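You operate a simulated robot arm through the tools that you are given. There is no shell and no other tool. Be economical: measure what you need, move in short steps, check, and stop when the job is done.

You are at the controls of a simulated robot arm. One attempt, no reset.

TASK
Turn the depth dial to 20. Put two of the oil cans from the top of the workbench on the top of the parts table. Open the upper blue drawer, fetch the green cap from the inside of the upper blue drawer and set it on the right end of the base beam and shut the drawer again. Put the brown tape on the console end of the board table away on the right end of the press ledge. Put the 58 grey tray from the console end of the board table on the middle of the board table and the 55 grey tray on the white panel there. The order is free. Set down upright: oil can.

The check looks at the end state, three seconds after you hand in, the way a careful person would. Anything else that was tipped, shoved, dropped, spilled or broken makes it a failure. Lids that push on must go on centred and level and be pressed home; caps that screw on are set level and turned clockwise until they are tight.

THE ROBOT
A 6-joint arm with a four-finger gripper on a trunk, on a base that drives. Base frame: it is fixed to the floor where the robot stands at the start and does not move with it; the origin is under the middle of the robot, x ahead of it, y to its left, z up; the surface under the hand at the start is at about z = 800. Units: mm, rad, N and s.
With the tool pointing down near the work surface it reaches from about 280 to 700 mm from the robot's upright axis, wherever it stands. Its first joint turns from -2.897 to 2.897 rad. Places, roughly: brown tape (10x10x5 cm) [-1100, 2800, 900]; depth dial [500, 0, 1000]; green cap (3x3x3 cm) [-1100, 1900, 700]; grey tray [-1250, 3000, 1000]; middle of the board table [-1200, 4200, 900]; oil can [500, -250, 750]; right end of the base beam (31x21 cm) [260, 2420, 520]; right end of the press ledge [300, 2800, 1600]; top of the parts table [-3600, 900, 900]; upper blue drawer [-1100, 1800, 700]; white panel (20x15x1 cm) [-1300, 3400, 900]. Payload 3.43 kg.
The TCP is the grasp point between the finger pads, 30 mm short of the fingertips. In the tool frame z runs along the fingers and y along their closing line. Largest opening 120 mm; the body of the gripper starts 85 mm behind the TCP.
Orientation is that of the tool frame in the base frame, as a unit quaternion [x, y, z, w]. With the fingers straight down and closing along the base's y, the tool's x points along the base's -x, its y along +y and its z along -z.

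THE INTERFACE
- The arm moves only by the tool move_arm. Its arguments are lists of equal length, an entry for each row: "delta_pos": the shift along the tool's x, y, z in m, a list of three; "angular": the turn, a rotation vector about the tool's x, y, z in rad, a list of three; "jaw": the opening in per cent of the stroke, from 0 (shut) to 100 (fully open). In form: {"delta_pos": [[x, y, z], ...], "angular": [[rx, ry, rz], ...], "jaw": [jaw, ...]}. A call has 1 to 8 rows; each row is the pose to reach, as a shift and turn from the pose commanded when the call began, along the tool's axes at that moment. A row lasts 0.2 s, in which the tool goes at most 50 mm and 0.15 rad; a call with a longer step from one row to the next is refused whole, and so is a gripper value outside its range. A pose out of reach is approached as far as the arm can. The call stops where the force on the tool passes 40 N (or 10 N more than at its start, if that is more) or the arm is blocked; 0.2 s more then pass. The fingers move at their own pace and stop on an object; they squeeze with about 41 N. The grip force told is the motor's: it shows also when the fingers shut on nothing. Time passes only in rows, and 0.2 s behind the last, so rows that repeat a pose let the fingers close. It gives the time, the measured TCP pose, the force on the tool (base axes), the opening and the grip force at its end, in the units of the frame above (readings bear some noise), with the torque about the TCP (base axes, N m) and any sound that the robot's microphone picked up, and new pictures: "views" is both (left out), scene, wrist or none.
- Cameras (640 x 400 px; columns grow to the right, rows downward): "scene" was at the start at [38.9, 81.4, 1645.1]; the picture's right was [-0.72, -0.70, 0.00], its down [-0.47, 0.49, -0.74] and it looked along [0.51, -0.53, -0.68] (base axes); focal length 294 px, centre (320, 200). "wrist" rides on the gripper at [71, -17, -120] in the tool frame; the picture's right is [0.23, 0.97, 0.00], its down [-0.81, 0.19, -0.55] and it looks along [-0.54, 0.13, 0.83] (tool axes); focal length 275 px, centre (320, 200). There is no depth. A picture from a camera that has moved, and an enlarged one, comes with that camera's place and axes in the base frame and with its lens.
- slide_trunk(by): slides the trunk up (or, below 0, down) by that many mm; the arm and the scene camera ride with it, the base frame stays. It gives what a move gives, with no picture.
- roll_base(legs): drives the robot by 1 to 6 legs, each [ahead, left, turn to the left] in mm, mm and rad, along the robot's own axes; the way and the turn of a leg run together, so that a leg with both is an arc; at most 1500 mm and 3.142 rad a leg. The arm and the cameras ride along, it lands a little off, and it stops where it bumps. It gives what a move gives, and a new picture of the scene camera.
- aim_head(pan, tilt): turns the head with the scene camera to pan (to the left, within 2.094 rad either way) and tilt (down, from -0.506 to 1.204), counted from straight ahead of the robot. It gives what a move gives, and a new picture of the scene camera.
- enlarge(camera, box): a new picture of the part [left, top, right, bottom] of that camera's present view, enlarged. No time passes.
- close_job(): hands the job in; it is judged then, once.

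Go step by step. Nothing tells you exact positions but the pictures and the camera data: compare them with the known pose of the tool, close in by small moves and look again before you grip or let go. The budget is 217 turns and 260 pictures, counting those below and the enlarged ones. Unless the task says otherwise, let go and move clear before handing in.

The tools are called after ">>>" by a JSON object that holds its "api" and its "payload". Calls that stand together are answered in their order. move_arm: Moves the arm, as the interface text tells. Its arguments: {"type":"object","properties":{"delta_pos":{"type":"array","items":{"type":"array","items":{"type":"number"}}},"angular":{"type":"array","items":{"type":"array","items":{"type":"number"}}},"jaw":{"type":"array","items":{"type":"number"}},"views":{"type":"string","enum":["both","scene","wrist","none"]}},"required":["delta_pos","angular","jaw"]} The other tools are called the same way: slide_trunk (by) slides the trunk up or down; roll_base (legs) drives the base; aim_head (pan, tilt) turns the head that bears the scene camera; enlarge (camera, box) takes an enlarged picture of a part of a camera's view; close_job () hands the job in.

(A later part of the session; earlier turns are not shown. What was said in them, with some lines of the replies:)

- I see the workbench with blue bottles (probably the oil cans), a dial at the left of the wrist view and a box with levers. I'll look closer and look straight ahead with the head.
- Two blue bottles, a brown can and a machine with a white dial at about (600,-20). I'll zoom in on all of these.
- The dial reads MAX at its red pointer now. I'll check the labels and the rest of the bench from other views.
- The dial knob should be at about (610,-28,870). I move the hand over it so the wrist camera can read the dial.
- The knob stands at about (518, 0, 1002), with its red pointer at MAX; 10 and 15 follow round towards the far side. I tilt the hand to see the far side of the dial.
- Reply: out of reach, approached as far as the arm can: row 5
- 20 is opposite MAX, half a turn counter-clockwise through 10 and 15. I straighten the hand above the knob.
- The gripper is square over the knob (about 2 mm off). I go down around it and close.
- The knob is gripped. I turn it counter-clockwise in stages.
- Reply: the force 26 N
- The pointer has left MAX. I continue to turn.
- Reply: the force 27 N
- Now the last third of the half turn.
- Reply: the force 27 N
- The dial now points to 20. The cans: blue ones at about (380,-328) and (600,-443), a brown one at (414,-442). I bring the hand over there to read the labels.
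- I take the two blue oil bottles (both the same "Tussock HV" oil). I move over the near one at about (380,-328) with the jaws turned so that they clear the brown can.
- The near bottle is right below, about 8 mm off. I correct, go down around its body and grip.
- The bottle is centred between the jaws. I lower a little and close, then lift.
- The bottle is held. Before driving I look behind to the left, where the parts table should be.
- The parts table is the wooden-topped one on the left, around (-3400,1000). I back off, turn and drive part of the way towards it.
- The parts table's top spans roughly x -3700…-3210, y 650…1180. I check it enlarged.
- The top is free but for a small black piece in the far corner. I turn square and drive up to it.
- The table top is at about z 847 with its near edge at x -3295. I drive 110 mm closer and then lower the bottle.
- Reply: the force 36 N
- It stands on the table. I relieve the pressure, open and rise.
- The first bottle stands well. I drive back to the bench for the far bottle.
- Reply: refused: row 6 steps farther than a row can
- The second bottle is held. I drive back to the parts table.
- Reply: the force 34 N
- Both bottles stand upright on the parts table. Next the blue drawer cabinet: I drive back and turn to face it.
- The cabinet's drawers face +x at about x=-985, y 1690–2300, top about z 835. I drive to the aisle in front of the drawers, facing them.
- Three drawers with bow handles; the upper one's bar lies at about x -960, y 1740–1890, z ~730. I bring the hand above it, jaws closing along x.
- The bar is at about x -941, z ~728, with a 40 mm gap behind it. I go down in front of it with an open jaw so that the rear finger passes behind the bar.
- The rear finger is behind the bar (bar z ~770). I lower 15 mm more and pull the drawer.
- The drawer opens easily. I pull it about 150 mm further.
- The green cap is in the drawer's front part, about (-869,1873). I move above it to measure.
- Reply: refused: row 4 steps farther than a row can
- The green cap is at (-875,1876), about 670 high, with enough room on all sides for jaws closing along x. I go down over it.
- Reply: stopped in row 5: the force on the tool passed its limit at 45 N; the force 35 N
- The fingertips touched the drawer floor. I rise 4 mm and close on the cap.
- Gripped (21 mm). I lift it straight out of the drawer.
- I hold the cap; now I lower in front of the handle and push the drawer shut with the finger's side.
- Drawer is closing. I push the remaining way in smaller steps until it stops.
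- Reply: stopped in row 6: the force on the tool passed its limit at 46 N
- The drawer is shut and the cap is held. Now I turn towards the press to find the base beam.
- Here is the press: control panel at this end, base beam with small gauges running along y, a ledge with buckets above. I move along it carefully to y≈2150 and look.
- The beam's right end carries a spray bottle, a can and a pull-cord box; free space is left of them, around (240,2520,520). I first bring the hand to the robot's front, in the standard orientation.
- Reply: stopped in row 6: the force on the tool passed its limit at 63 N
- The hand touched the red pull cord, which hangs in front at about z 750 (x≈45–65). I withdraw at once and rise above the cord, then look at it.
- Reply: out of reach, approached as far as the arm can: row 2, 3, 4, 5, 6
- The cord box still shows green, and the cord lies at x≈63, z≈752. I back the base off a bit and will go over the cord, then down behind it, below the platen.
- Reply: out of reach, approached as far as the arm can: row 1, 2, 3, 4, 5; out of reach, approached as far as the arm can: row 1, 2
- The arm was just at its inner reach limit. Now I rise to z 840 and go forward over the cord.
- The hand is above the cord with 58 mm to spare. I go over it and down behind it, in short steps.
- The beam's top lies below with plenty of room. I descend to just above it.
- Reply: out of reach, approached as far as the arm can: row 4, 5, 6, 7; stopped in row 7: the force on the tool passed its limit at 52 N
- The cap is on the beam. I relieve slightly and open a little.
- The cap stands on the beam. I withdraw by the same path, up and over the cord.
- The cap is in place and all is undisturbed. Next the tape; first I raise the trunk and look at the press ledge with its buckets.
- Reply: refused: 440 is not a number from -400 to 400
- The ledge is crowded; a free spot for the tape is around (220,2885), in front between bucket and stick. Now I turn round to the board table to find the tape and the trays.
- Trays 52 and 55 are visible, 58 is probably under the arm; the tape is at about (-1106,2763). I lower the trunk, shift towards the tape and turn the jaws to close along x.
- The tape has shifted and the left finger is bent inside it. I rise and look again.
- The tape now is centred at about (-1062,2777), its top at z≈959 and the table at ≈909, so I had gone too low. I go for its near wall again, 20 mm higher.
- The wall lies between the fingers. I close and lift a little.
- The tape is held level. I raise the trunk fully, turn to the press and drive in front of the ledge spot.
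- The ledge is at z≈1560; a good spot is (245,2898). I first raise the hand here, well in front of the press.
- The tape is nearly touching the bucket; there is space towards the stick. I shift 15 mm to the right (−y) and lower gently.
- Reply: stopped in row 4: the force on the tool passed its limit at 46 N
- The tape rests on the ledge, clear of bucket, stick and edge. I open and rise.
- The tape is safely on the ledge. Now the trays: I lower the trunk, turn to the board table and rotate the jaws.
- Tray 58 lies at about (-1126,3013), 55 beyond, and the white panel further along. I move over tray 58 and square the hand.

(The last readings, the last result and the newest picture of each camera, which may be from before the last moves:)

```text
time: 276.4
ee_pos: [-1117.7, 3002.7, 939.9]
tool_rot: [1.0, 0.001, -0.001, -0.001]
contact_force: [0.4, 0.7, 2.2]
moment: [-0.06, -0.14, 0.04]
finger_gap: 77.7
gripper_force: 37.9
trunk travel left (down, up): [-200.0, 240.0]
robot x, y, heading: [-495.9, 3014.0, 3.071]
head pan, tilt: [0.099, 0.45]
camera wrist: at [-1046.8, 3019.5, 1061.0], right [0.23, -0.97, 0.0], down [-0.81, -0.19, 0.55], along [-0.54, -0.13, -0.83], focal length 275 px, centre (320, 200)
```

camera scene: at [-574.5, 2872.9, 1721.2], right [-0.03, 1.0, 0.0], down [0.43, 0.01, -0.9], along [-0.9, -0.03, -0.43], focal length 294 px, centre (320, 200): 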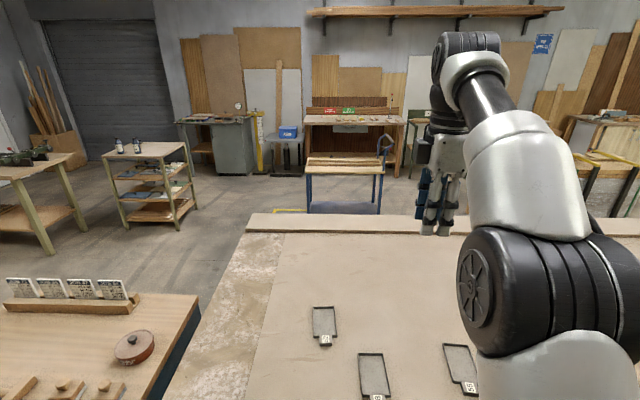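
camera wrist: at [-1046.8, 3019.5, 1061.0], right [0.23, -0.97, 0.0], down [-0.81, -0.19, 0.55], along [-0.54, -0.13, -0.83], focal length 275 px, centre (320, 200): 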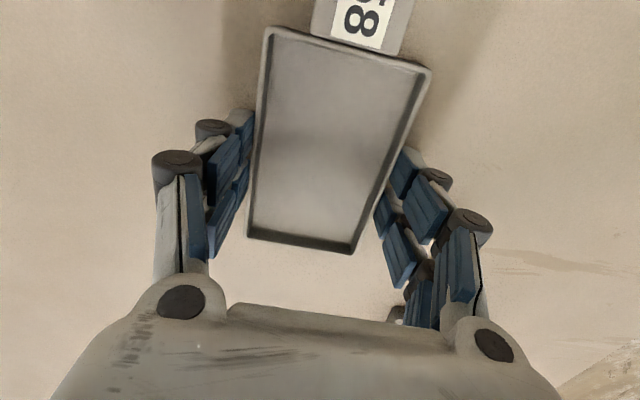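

Tray 58 is gripped across its width. I lift it.

>>> {"api": "move_arm", "payload": {"delta_pos": [[0, 0, 0], [0, 0, -0.01], [0, 0, -0.04], [0, 0, -0.08], [0, 0, -0.12]], "angular": [[0, 0, 0], [0, 0, 0], [0, 0, 0], [0, 0, 0], [0, 0, 0]], "jaw": [30, 30, 30, 30, 30], "views": "wrist"}}

```text
time: 277.6
ee_pos: [-1115.1, 3003.2, 1061.7]
tool_rot: [1.0, 0.001, -0.001, -0.001]
contact_force: [0.3, -0.6, -0.7]
moment: [-0.03, 0.05, 0.02]
finger_gap: 77.8
gripper_force: 40.9
trunk travel left (down, up): [-200.0, 240.0]
robot x, y, heading: [-494.4, 3014.1, 3.07]
head pan, tilt: [0.099, 0.45]
camera wrist: at [-1044.1, 3020.4, 1182.6], right [0.23, -0.97, 0.0], down [-0.81, -0.19, 0.55], along [-0.54, -0.13, -0.83], focal length 275 px, centre (320, 200)
```

wrist: 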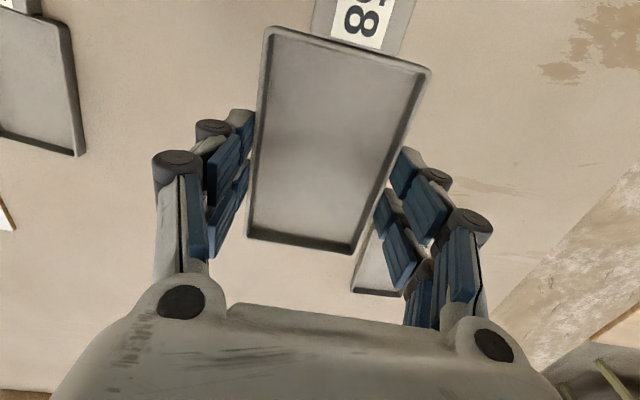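

Tray 58 is held level. I drive along the table to its middle, about y=4150.

>>> {"api": "roll_base", "payload": {"legs": [[0, 0, 0.07], [0, -1136, 0], [60, 0, 0]]}}

>>> {"api": "aim_head", "payload": {"pan": 0.15, "tilt": 0.6}}

```text
time: 284.4
ee_pos: [-1180.7, 4078.8, 1060.6]
tool_rot: [0.999, 0.04, 0.0, -0.001]
contact_force: [-0.6, -0.8, -2.0]
moment: [-0.01, -0.05, -0.02]
finger_gap: 77.3
gripper_force: 40.9
trunk travel left (down, up): [-200.0, 240.0]
robot x, y, heading: [-560.7, 4140.0, -3.132]
head pan, tilt: [0.099, 0.45]
camera scene: at [-630.6, 3989.6, 1720.9], right [-0.11, 0.99, 0.0], down [0.43, 0.05, -0.9], along [-0.89, -0.1, -0.44], focal length 294 px, centre (320, 200)
```

scene: 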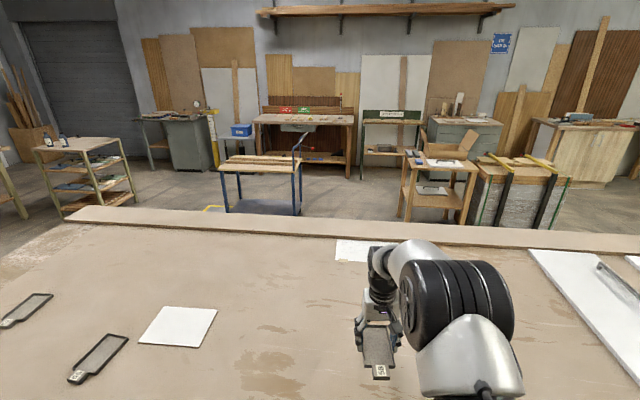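

```text
time: 285.1
ee_pos: [-1178.1, 4078.3, 1061.3]
tool_rot: [0.999, 0.041, 0.0, -0.001]
contact_force: [0.1, -0.6, 0.0]
moment: [-0.04, 0.04, -0.01]
finger_gap: 77.6
gripper_force: 40.7
trunk travel left (down, up): [-200.0, 240.0]
robot x, y, heading: [-559.2, 4145.1, -3.132]
head pan, tilt: [0.15, 0.6]
camera scene: at [-624.6, 3985.6, 1707.5], right [-0.16, 0.99, 0.0], down [0.56, 0.09, -0.83], along [-0.81, -0.13, -0.56], focal length 294 px, centre (320, 200)
```

scene: 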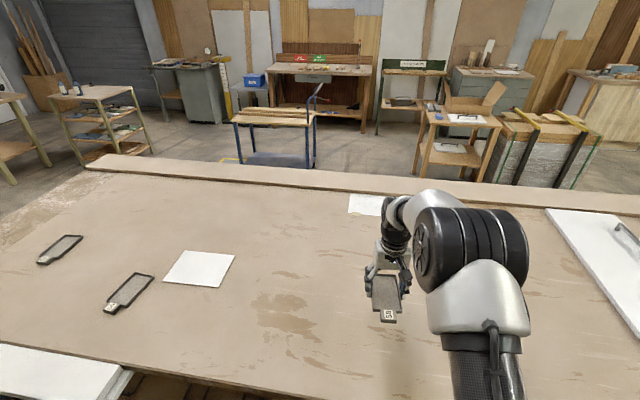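

The table's middle is below; I set the tray at about (-1200,4120).

>>> {"api": "move_arm", "payload": {"delta_pos": [[-0.011, -0.021, 0.02], [-0.022, -0.042, 0.05], [-0.022, -0.042, 0.09], [-0.022, -0.042, 0.11], [-0.022, -0.042, 0.116], [-0.022, -0.042, 0.119], [-0.022, -0.042, 0.122]], "angular": [[0, 0, 0], [0, 0, 0], [0, 0, 0], [0, 0, 0], [0, 0, 0], [0, 0, 0], [0, 0, 0]], "jaw": [30, 30, 30, 30, 30, 30, 30], "views": "wrist"}}

```text
time: 286.7
ee_pos: [-1204.3, 4120.2, 940.5]
tool_rot: [0.999, 0.041, -0.002, -0.001]
contact_force: [0.3, 0.2, 9.8]
moment: [-0.04, -0.86, 0.02]
finger_gap: 77.5
gripper_force: 41.5
trunk travel left (down, up): [-200.0, 240.0]
robot x, y, heading: [-561.5, 4136.9, -3.135]
head pan, tilt: [0.15, 0.6]
camera wrist: at [-1134.1, 4141.9, 1061.0], right [0.31, -0.95, 0.0], down [-0.79, -0.26, 0.56], along [-0.53, -0.17, -0.83], focal length 275 px, centre (320, 200)
```

wrist: 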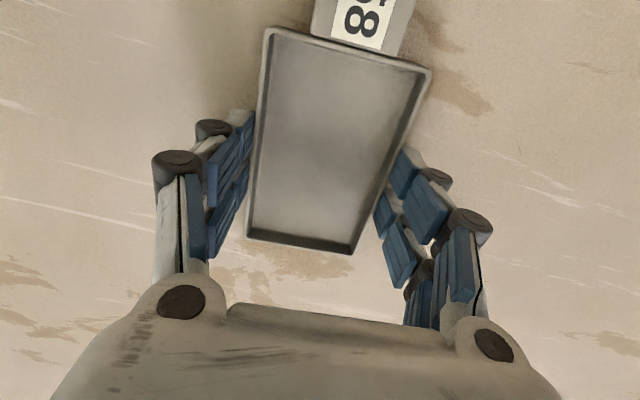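

On the table (10 N). I open and rise.

>>> {"api": "move_arm", "payload": {"delta_pos": [[0, 0, 0.0], [0, 0, 0], [0, 0, 0], [0, 0, -0.03], [0, 0, -0.08], [0, 0, -0.12]], "angular": [[0, 0, 0], [0, 0, 0], [0, 0, 0], [0, 0, 0], [0, 0, 0], [0, 0, 0]], "jaw": [80, 95, 95, 95, 95, 95], "views": "wrist"}}

>>> {"api": "aim_head", "payload": {"pan": 0.6, "tilt": 0.75}}

```text
time: 288.1
ee_pos: [-1203.7, 4119.5, 1058.5]
tool_rot: [0.999, 0.04, -0.001, -0.001]
contact_force: [0.4, 1.1, -0.1]
moment: [0.02, 0.0, 0.02]
finger_gap: 114.1
gripper_force: 0.1
trunk travel left (down, up): [-200.0, 240.0]
robot x, y, heading: [-560.5, 4138.9, -3.129]
head pan, tilt: [0.15, 0.6]
camera wrist: at [-1133.9, 4143.0, 1179.2], right [0.31, -0.95, 0.0], down [-0.79, -0.26, 0.55], along [-0.53, -0.17, -0.83], focal length 275 px, centre (320, 200)
```

wrist: 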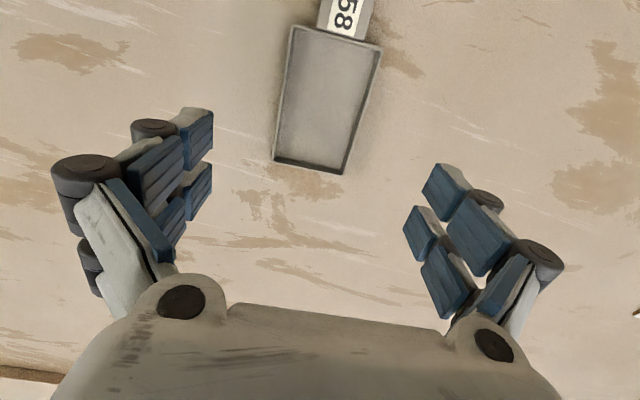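

```text
time: 289.0
ee_pos: [-1204.8, 4119.9, 1057.3]
tool_rot: [0.999, 0.039, -0.001, -0.001]
contact_force: [-0.3, 0.0, -0.2]
moment: [-0.03, 0.01, 0.01]
finger_gap: 113.9
gripper_force: 0.0
trunk travel left (down, up): [-200.0, 240.0]
robot x, y, heading: [-560.3, 4135.5, -3.134]
head pan, tilt: [0.6, 0.75]
camera scene: at [-605.5, 3952.3, 1694.6], right [-0.57, 0.82, 0.0], down [0.56, 0.39, -0.73], along [-0.6, -0.42, -0.68], focal length 294 px, centre (320, 200)
```

scene: 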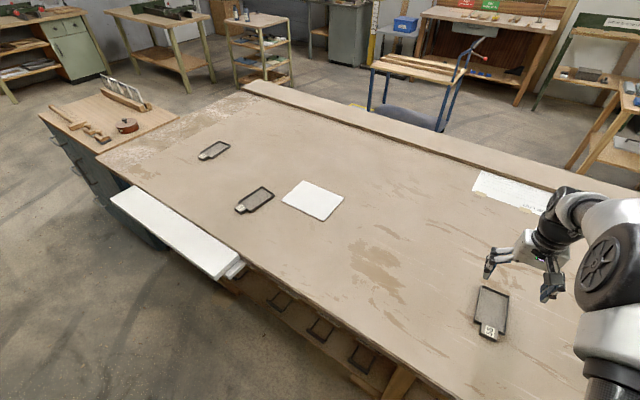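

Tray 58 is placed. The panel is centred at about (-1275,3446), tray 55 at about (-1166,3262). I drive back to tray 55.

>>> {"api": "roll_base", "payload": {"legs": [[-45, 0, 0], [0, 840, 0]]}}

>>> {"api": "move_arm", "payload": {"delta_pos": [[0, 0, 0]], "angular": [[0, 0, 0]], "jaw": [95], "views": "wrist"}}

```text
time: 293.9
ee_pos: [-1146.9, 3289.4, 1057.6]
tool_rot: [0.999, 0.045, -0.001, -0.002]
contact_force: [0.2, -0.1, -0.3]
moment: [-0.02, -0.01, 0.01]
finger_gap: 114.0
gripper_force: 0.1
trunk travel left (down, up): [-200.0, 240.0]
robot x, y, heading: [-499.5, 3313.6, -3.12]
head pan, tilt: [0.6, 0.75]
camera scene: at [-545.9, 3126.7, 1694.5], right [-0.58, 0.81, 0.0], down [0.56, 0.4, -0.73], along [-0.6, -0.42, -0.68], focal length 294 px, centre (320, 200)
```

scene: 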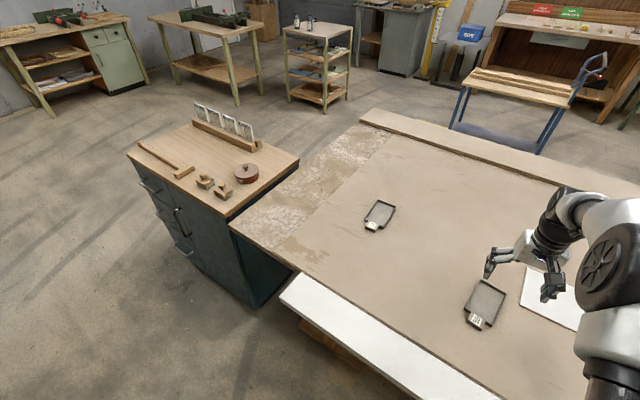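

```text
time: 294.3
ee_pos: [-1148.1, 3290.1, 1058.1]
tool_rot: [0.999, 0.045, -0.001, -0.001]
contact_force: [-1.1, -0.1, 0.2]
moment: [0.0, 0.01, -0.02]
finger_gap: 114.0
gripper_force: 0.1
trunk travel left (down, up): [-200.0, 240.0]
robot x, y, heading: [-503.5, 3313.2, -3.13]
head pan, tilt: [0.6, 0.75]
camera wrist: at [-1077.1, 3312.4, 1178.8], right [0.32, -0.95, 0.0], down [-0.79, -0.27, 0.55], along [-0.53, -0.17, -0.83], focal length 275 px, centre (320, 200)
```

wrist: 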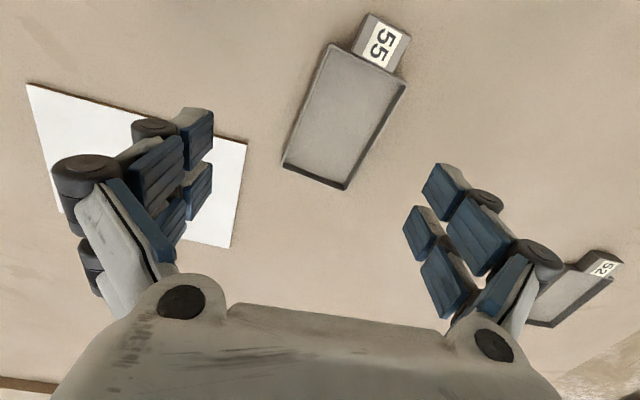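

>>> {"api": "move_arm", "payload": {"delta_pos": [[-0.005, 0.01, 0.02], [-0.01, 0.02, 0.05], [-0.01, 0.02, 0.09], [-0.01, 0.02, 0.105]], "angular": [[0, 0, 0.1], [0, 0, 0.175], [0, 0, 0.175], [0, 0, 0.175]], "jaw": [95, 95, 95, 95], "views": "wrist"}}

```text
time: 295.3
ee_pos: [-1155.5, 3271.0, 952.1]
tool_rot: [0.999, -0.042, -0.001, -0.001]
contact_force: [-0.5, 0.7, -0.1]
moment: [0.0, -0.04, -0.01]
finger_gap: 113.8
gripper_force: 0.0
trunk travel left (down, up): [-200.0, 240.0]
robot x, y, heading: [-498.6, 3314.6, -3.119]
head pan, tilt: [0.6, 0.75]
camera wrist: at [-1083.3, 3280.4, 1073.6], right [0.15, -0.99, 0.0], down [-0.82, -0.12, 0.55], along [-0.55, -0.08, -0.83], focal length 275 px, centre (320, 200)
```

wrist: 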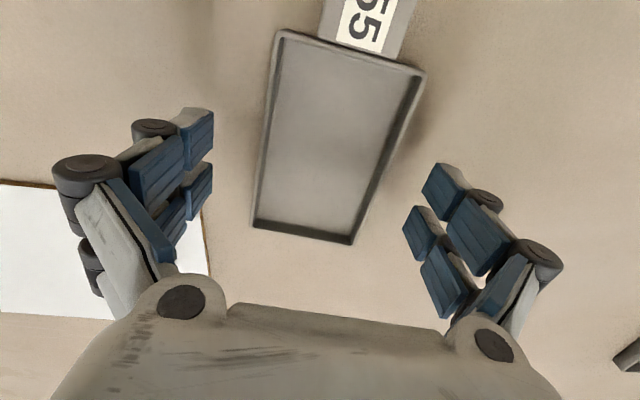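

>>> {"api": "move_arm", "payload": {"delta_pos": [[0, 0, 0.008], [0, 0, 0.012], [0, 0, 0.012], [0, 0, 0.012], [0, 0, 0.012], [0, 0, 0.012]], "angular": [[0, 0, 0], [0, 0, 0], [0, 0, 0], [0, 0, 0], [0, 0, 0], [0, 0, 0]], "jaw": [95, 95, 50, 30, 30, 30], "views": "none"}}

>>> {"api": "move_arm", "payload": {"delta_pos": [[0, 0, 0], [0, 0, -0.01], [0, 0, -0.04], [0, 0, -0.08], [0, 0, -0.12]], "angular": [[0, 0, 0], [0, 0, 0], [0, 0, 0], [0, 0, 0], [0, 0, 0]], "jaw": [30, 30, 30, 30, 30], "views": "wrist"}}

```text
time: 296.7
ee_pos: [-1156.3, 3269.1, 941.9]
tool_rot: [0.999, -0.041, -0.001, -0.001]
contact_force: [0.1, -0.4, 1.7]
moment: [-0.03, -0.13, -0.08]
finger_gap: 77.7
gripper_force: 32.8
trunk travel left (down, up): [-200.0, 240.0]
robot x, y, heading: [-502.1, 3311.5, -3.125]
head pan, tilt: [0.6, 0.75]
```

```text
time: 297.9
ee_pos: [-1151.5, 3267.8, 1062.9]
tool_rot: [0.999, -0.041, -0.002, -0.001]
contact_force: [0.0, 0.2, -0.7]
moment: [0.01, 0.05, -0.03]
finger_gap: 77.2
gripper_force: 41.1
trunk travel left (down, up): [-200.0, 240.0]
robot x, y, heading: [-503.5, 3313.6, -3.122]
head pan, tilt: [0.6, 0.75]
camera wrist: at [-1079.5, 3278.9, 1182.9], right [0.15, -0.99, 0.0], down [-0.82, -0.12, 0.55], along [-0.55, -0.08, -0.83], focal length 275 px, centre (320, 200)
```

wrist: 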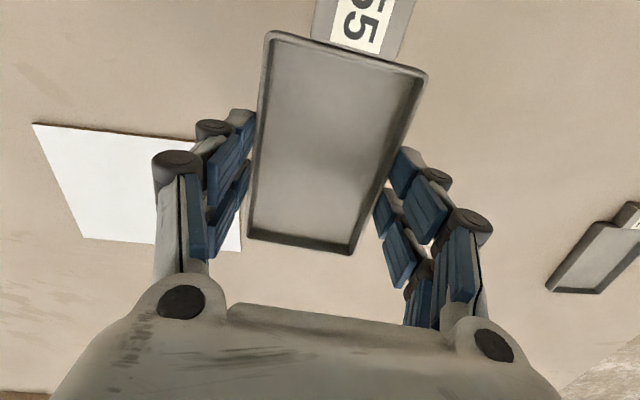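

Tray 55 is held. I shift the base towards the panel and turn the tray a quarter so that it fits fully on the panel.

>>> {"api": "roll_base", "payload": {"legs": [[0, -135, 0], [75, 0, 0]]}}

>>> {"api": "move_arm", "payload": {"delta_pos": [[0, 0, 0], [0, 0, 0], [0, 0, 0], [0, 0, 0], [0, 0, 0], [0, 0, 0], [0, 0, 0], [0, 0, 0]], "angular": [[0, 0, -0.15], [0, 0, -0.3], [0, 0, -0.45], [0, 0, -0.6], [0, 0, -0.75], [0, 0, -0.9], [0, 0, -1.05], [0, 0, -1.2]], "jaw": [30, 30, 30, 30, 30, 30, 30, 30], "views": "none"}}

>>> {"api": "move_arm", "payload": {"delta_pos": [[0, 0, 0], [0, 0, 0], [0, 0, 0]], "angular": [[0, 0, -0.15], [0, 0, -0.3], [0, 0, -0.45]], "jaw": [30, 30, 30], "views": "wrist"}}

```text
time: 299.8
ee_pos: [-1231.3, 3399.3, 1060.8]
tool_rot: [0.999, -0.041, 0.001, 0.0]
contact_force: [-0.9, -0.1, -1.4]
moment: [0.02, -0.05, -0.02]
finger_gap: 77.4
gripper_force: 40.9
trunk travel left (down, up): [-200.0, 240.0]
robot x, y, heading: [-580.1, 3444.0, -3.122]
head pan, tilt: [0.6, 0.75]
camera scene: at [-624.2, 3258.8, 1694.5], right [-0.58, 0.81, 0.0], down [0.56, 0.4, -0.73], along [-0.59, -0.43, -0.68], focal length 294 px, centre (320, 200)
```

scene: 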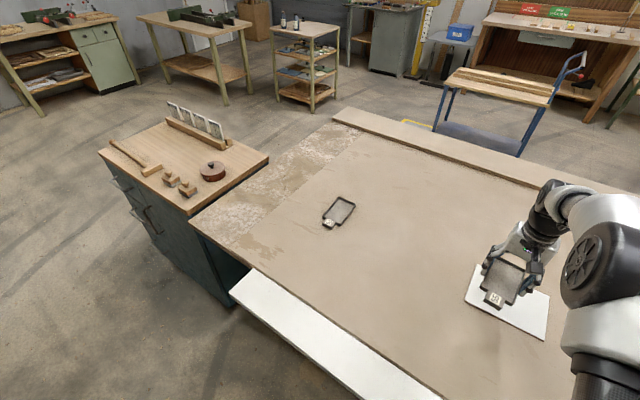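

```text
time: 301.6
ee_pos: [-1230.1, 3399.1, 1060.4]
tool_rot: [0.847, 0.531, -0.001, -0.001]
contact_force: [0.0, 0.0, -1.4]
moment: [0.0, -0.01, 0.02]
finger_gap: 77.5
gripper_force: 40.9
trunk travel left (down, up): [-200.0, 240.0]
robot x, y, heading: [-580.7, 3446.4, -3.124]
head pan, tilt: [0.6, 0.75]
```

```text
time: 302.4
ee_pos: [-1230.8, 3397.9, 1060.4]
tool_rot: [0.707, 0.707, 0.0, -0.001]
contact_force: [-0.2, 1.0, -1.3]
moment: [-0.02, -0.01, -0.01]
finger_gap: 77.2
gripper_force: 40.7
trunk travel left (down, up): [-200.0, 240.0]
robot x, y, heading: [-579.4, 3444.6, -3.122]
head pan, tilt: [0.6, 0.75]
camera wrist: at [-1246.6, 3470.3, 1181.6], right [0.97, 0.23, 0.0], down [0.19, -0.81, 0.55], along [0.13, -0.54, -0.83], focal length 275 px, centre (320, 200)
```

wrist: 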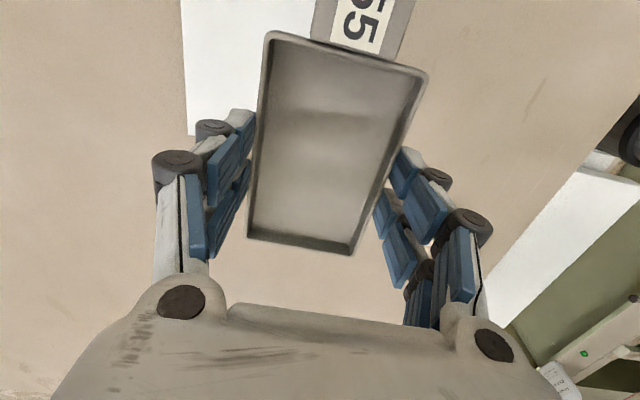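

>>> {"api": "move_arm", "payload": {"delta_pos": [[0.016, -0.02, 0.0], [0.032, -0.041, 0.0], [0.032, -0.041, 0.045], [0.032, -0.041, 0.085]], "angular": [[0, 0, 0], [0, 0, 0], [0, 0, 0], [0, 0, 0]], "jaw": [30, 30, 30, 30], "views": "both"}}

```text
time: 303.4
ee_pos: [-1271.6, 3430.8, 975.2]
tool_rot: [0.708, 0.706, 0.0, -0.001]
contact_force: [0.1, -0.2, -0.4]
moment: [0.01, -0.04, 0.01]
finger_gap: 77.4
gripper_force: 40.3
trunk travel left (down, up): [-200.0, 240.0]
robot x, y, heading: [-580.0, 3443.5, -3.124]
head pan, tilt: [0.6, 0.75]
camera scene: at [-623.4, 3259.2, 1694.5], right [-0.58, 0.81, 0.0], down [0.55, 0.4, -0.73], along [-0.59, -0.43, -0.68], focal length 294 px, centre (320, 200)
camera wrist: at [-1288.4, 3502.5, 1094.9], right [0.97, 0.23, 0.0], down [0.19, -0.81, 0.55], along [0.12, -0.54, -0.83], focal length 275 px, centre (320, 200)
```

scene: 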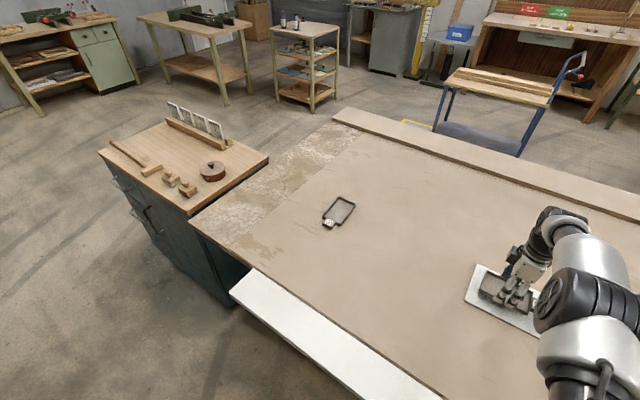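
wrist: 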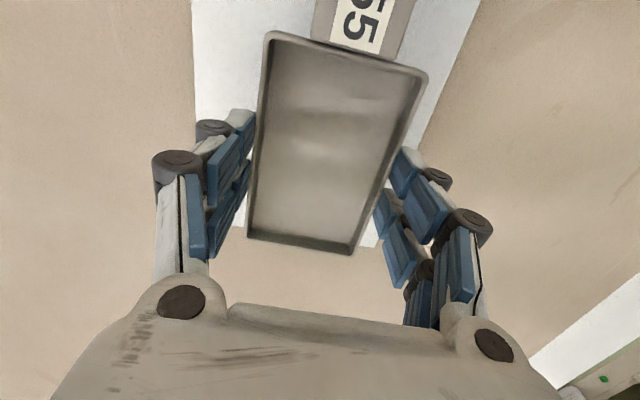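

>>> {"api": "move_arm", "payload": {"delta_pos": [[0, 0, 0.012], [0, 0, 0.018], [0, 0, 0.021], [0, 0, 0.023], [0, 0, 0.025], [0, 0, 0.026]], "angular": [[0, 0, 0], [0, 0, 0], [0, 0, 0], [0, 0, 0], [0, 0, 0], [0, 0, 0]], "jaw": [30, 30, 30, 30, 30, 30], "views": "none"}}

```text
time: 304.8
ee_pos: [-1271.4, 3431.0, 950.0]
tool_rot: [0.708, 0.706, 0.0, -0.002]
contact_force: [-0.2, -0.2, -1.0]
moment: [-0.04, -0.03, 0.01]
finger_gap: 77.4
gripper_force: 41.1
trunk travel left (down, up): [-200.0, 240.0]
robot x, y, heading: [-581.0, 3446.9, -3.124]
head pan, tilt: [0.6, 0.75]
```

>>> {"api": "move_arm", "payload": {"delta_pos": [[0, 0, 0.002], [0, 0, 0.004], [0, 0, 0.005], [0, 0, 0.006]], "angular": [[0, 0, 0], [0, 0, 0], [0, 0, 0], [0, 0, 0]], "jaw": [30, 30, 30, 30], "views": "wrist"}}

```text
time: 305.8
ee_pos: [-1271.3, 3430.3, 947.6]
tool_rot: [0.709, 0.706, -0.001, -0.003]
contact_force: [1.1, -1.1, 15.9]
moment: [-0.84, -0.55, 0.01]
finger_gap: 77.4
gripper_force: 40.7
trunk travel left (down, up): [-200.0, 240.0]
robot x, y, heading: [-580.1, 3443.8, -3.123]
head pan, tilt: [0.6, 0.75]
camera wrist: at [-1287.4, 3502.7, 1068.8], right [0.97, 0.23, 0.0], down [0.19, -0.81, 0.55], along [0.12, -0.54, -0.83], focal length 275 px, centre (320, 200)
```

wrist: 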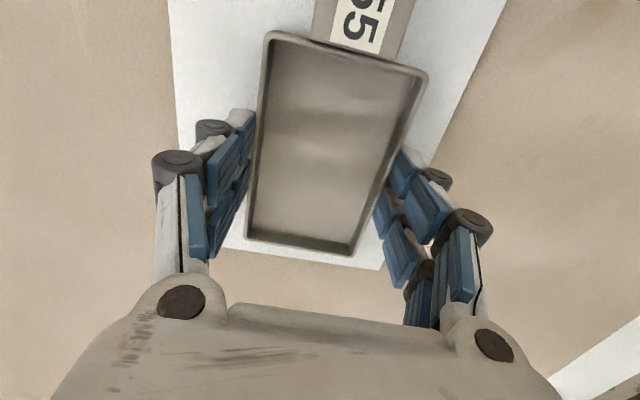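

Contact on the panel, tray fully within it. I relieve 1 mm, open and rise.

>>> {"api": "move_arm", "payload": {"delta_pos": [[0, 0, -0.002], [0, 0, -0.002], [0, 0, -0.002], [0, 0, -0.002], [0, 0, -0.03], [0, 0, -0.08], [0, 0, -0.12]], "angular": [[0, 0, 0], [0, 0, 0], [0, 0, 0], [0, 0, 0], [0, 0, 0], [0, 0, 0], [0, 0, 0]], "jaw": [30, 75, 90, 90, 90, 90, 90], "views": "both"}}

```text
time: 307.4
ee_pos: [-1271.4, 3431.5, 1064.3]
tool_rot: [0.708, 0.706, 0.0, -0.001]
contact_force: [0.5, 0.3, 0.0]
moment: [0.0, 0.04, 0.04]
finger_gap: 108.4
gripper_force: 0.1
trunk travel left (down, up): [-200.0, 240.0]
robot x, y, heading: [-576.8, 3446.7, -3.123]
head pan, tilt: [0.6, 0.75]
camera scene: at [-621.9, 3258.8, 1694.6], right [-0.58, 0.81, 0.0], down [0.55, 0.4, -0.73], along [-0.59, -0.43, -0.68], focal length 294 px, centre (320, 200)
camera wrist: at [-1286.9, 3502.8, 1185.0], right [0.97, 0.23, 0.0], down [0.19, -0.81, 0.55], along [0.12, -0.54, -0.83], focal length 275 px, centre (320, 200)
```

scene: 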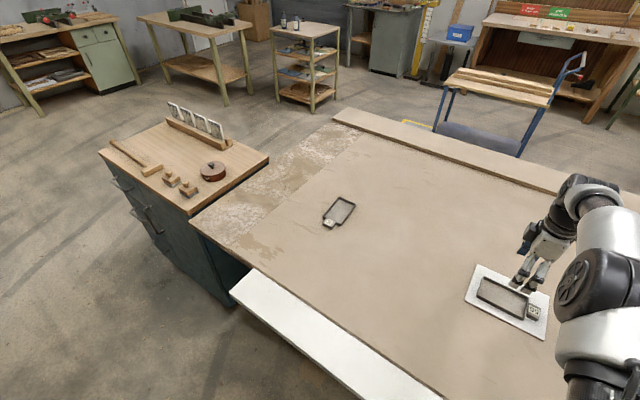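
wrist: 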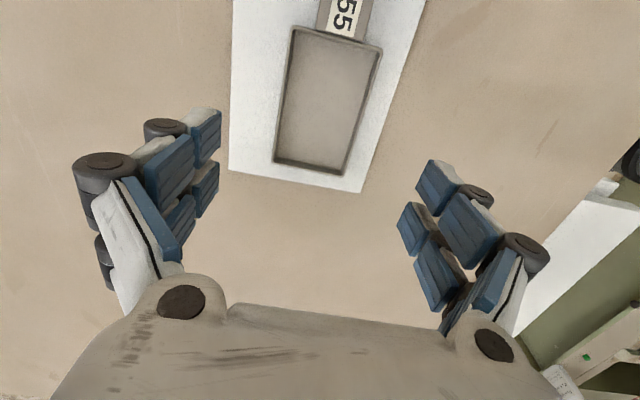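

Everything is done: both trays, the tape, the cap, the drawer, the bottles and the dial were each seen in place after I let go. The hand is clear above the table, so I hand in.

>>> {"api": "close_job", "payload": {}}

```text
The job is handed in.
```

I finished every part of the task and handed the job in. I chose the two blue "Tussock HV" bottles as the oil cans, because only one brown can marked "OIL" stands on the bench. Both bottles stand upright on the parts table.

- **Dial:** the pointer is at 20.
- **Cap and drawer:** the green cap stands on the right end of the base beam, and the upper blue drawer is shut.
- **Tape:** it lies on the press ledge at about y = 2880, near the given spot (y = 2800), between a paint bucket and a stick. I did not see exactly where the "right end" begins.
- **Trays:** the 58 tray is on the middle of the board table. The 55 tray is on the white panel, fully within it.

While placing the cap, the hand pushed the red pull cord at the press with about 63 N before it stopped. The cord box showed green afterwards.
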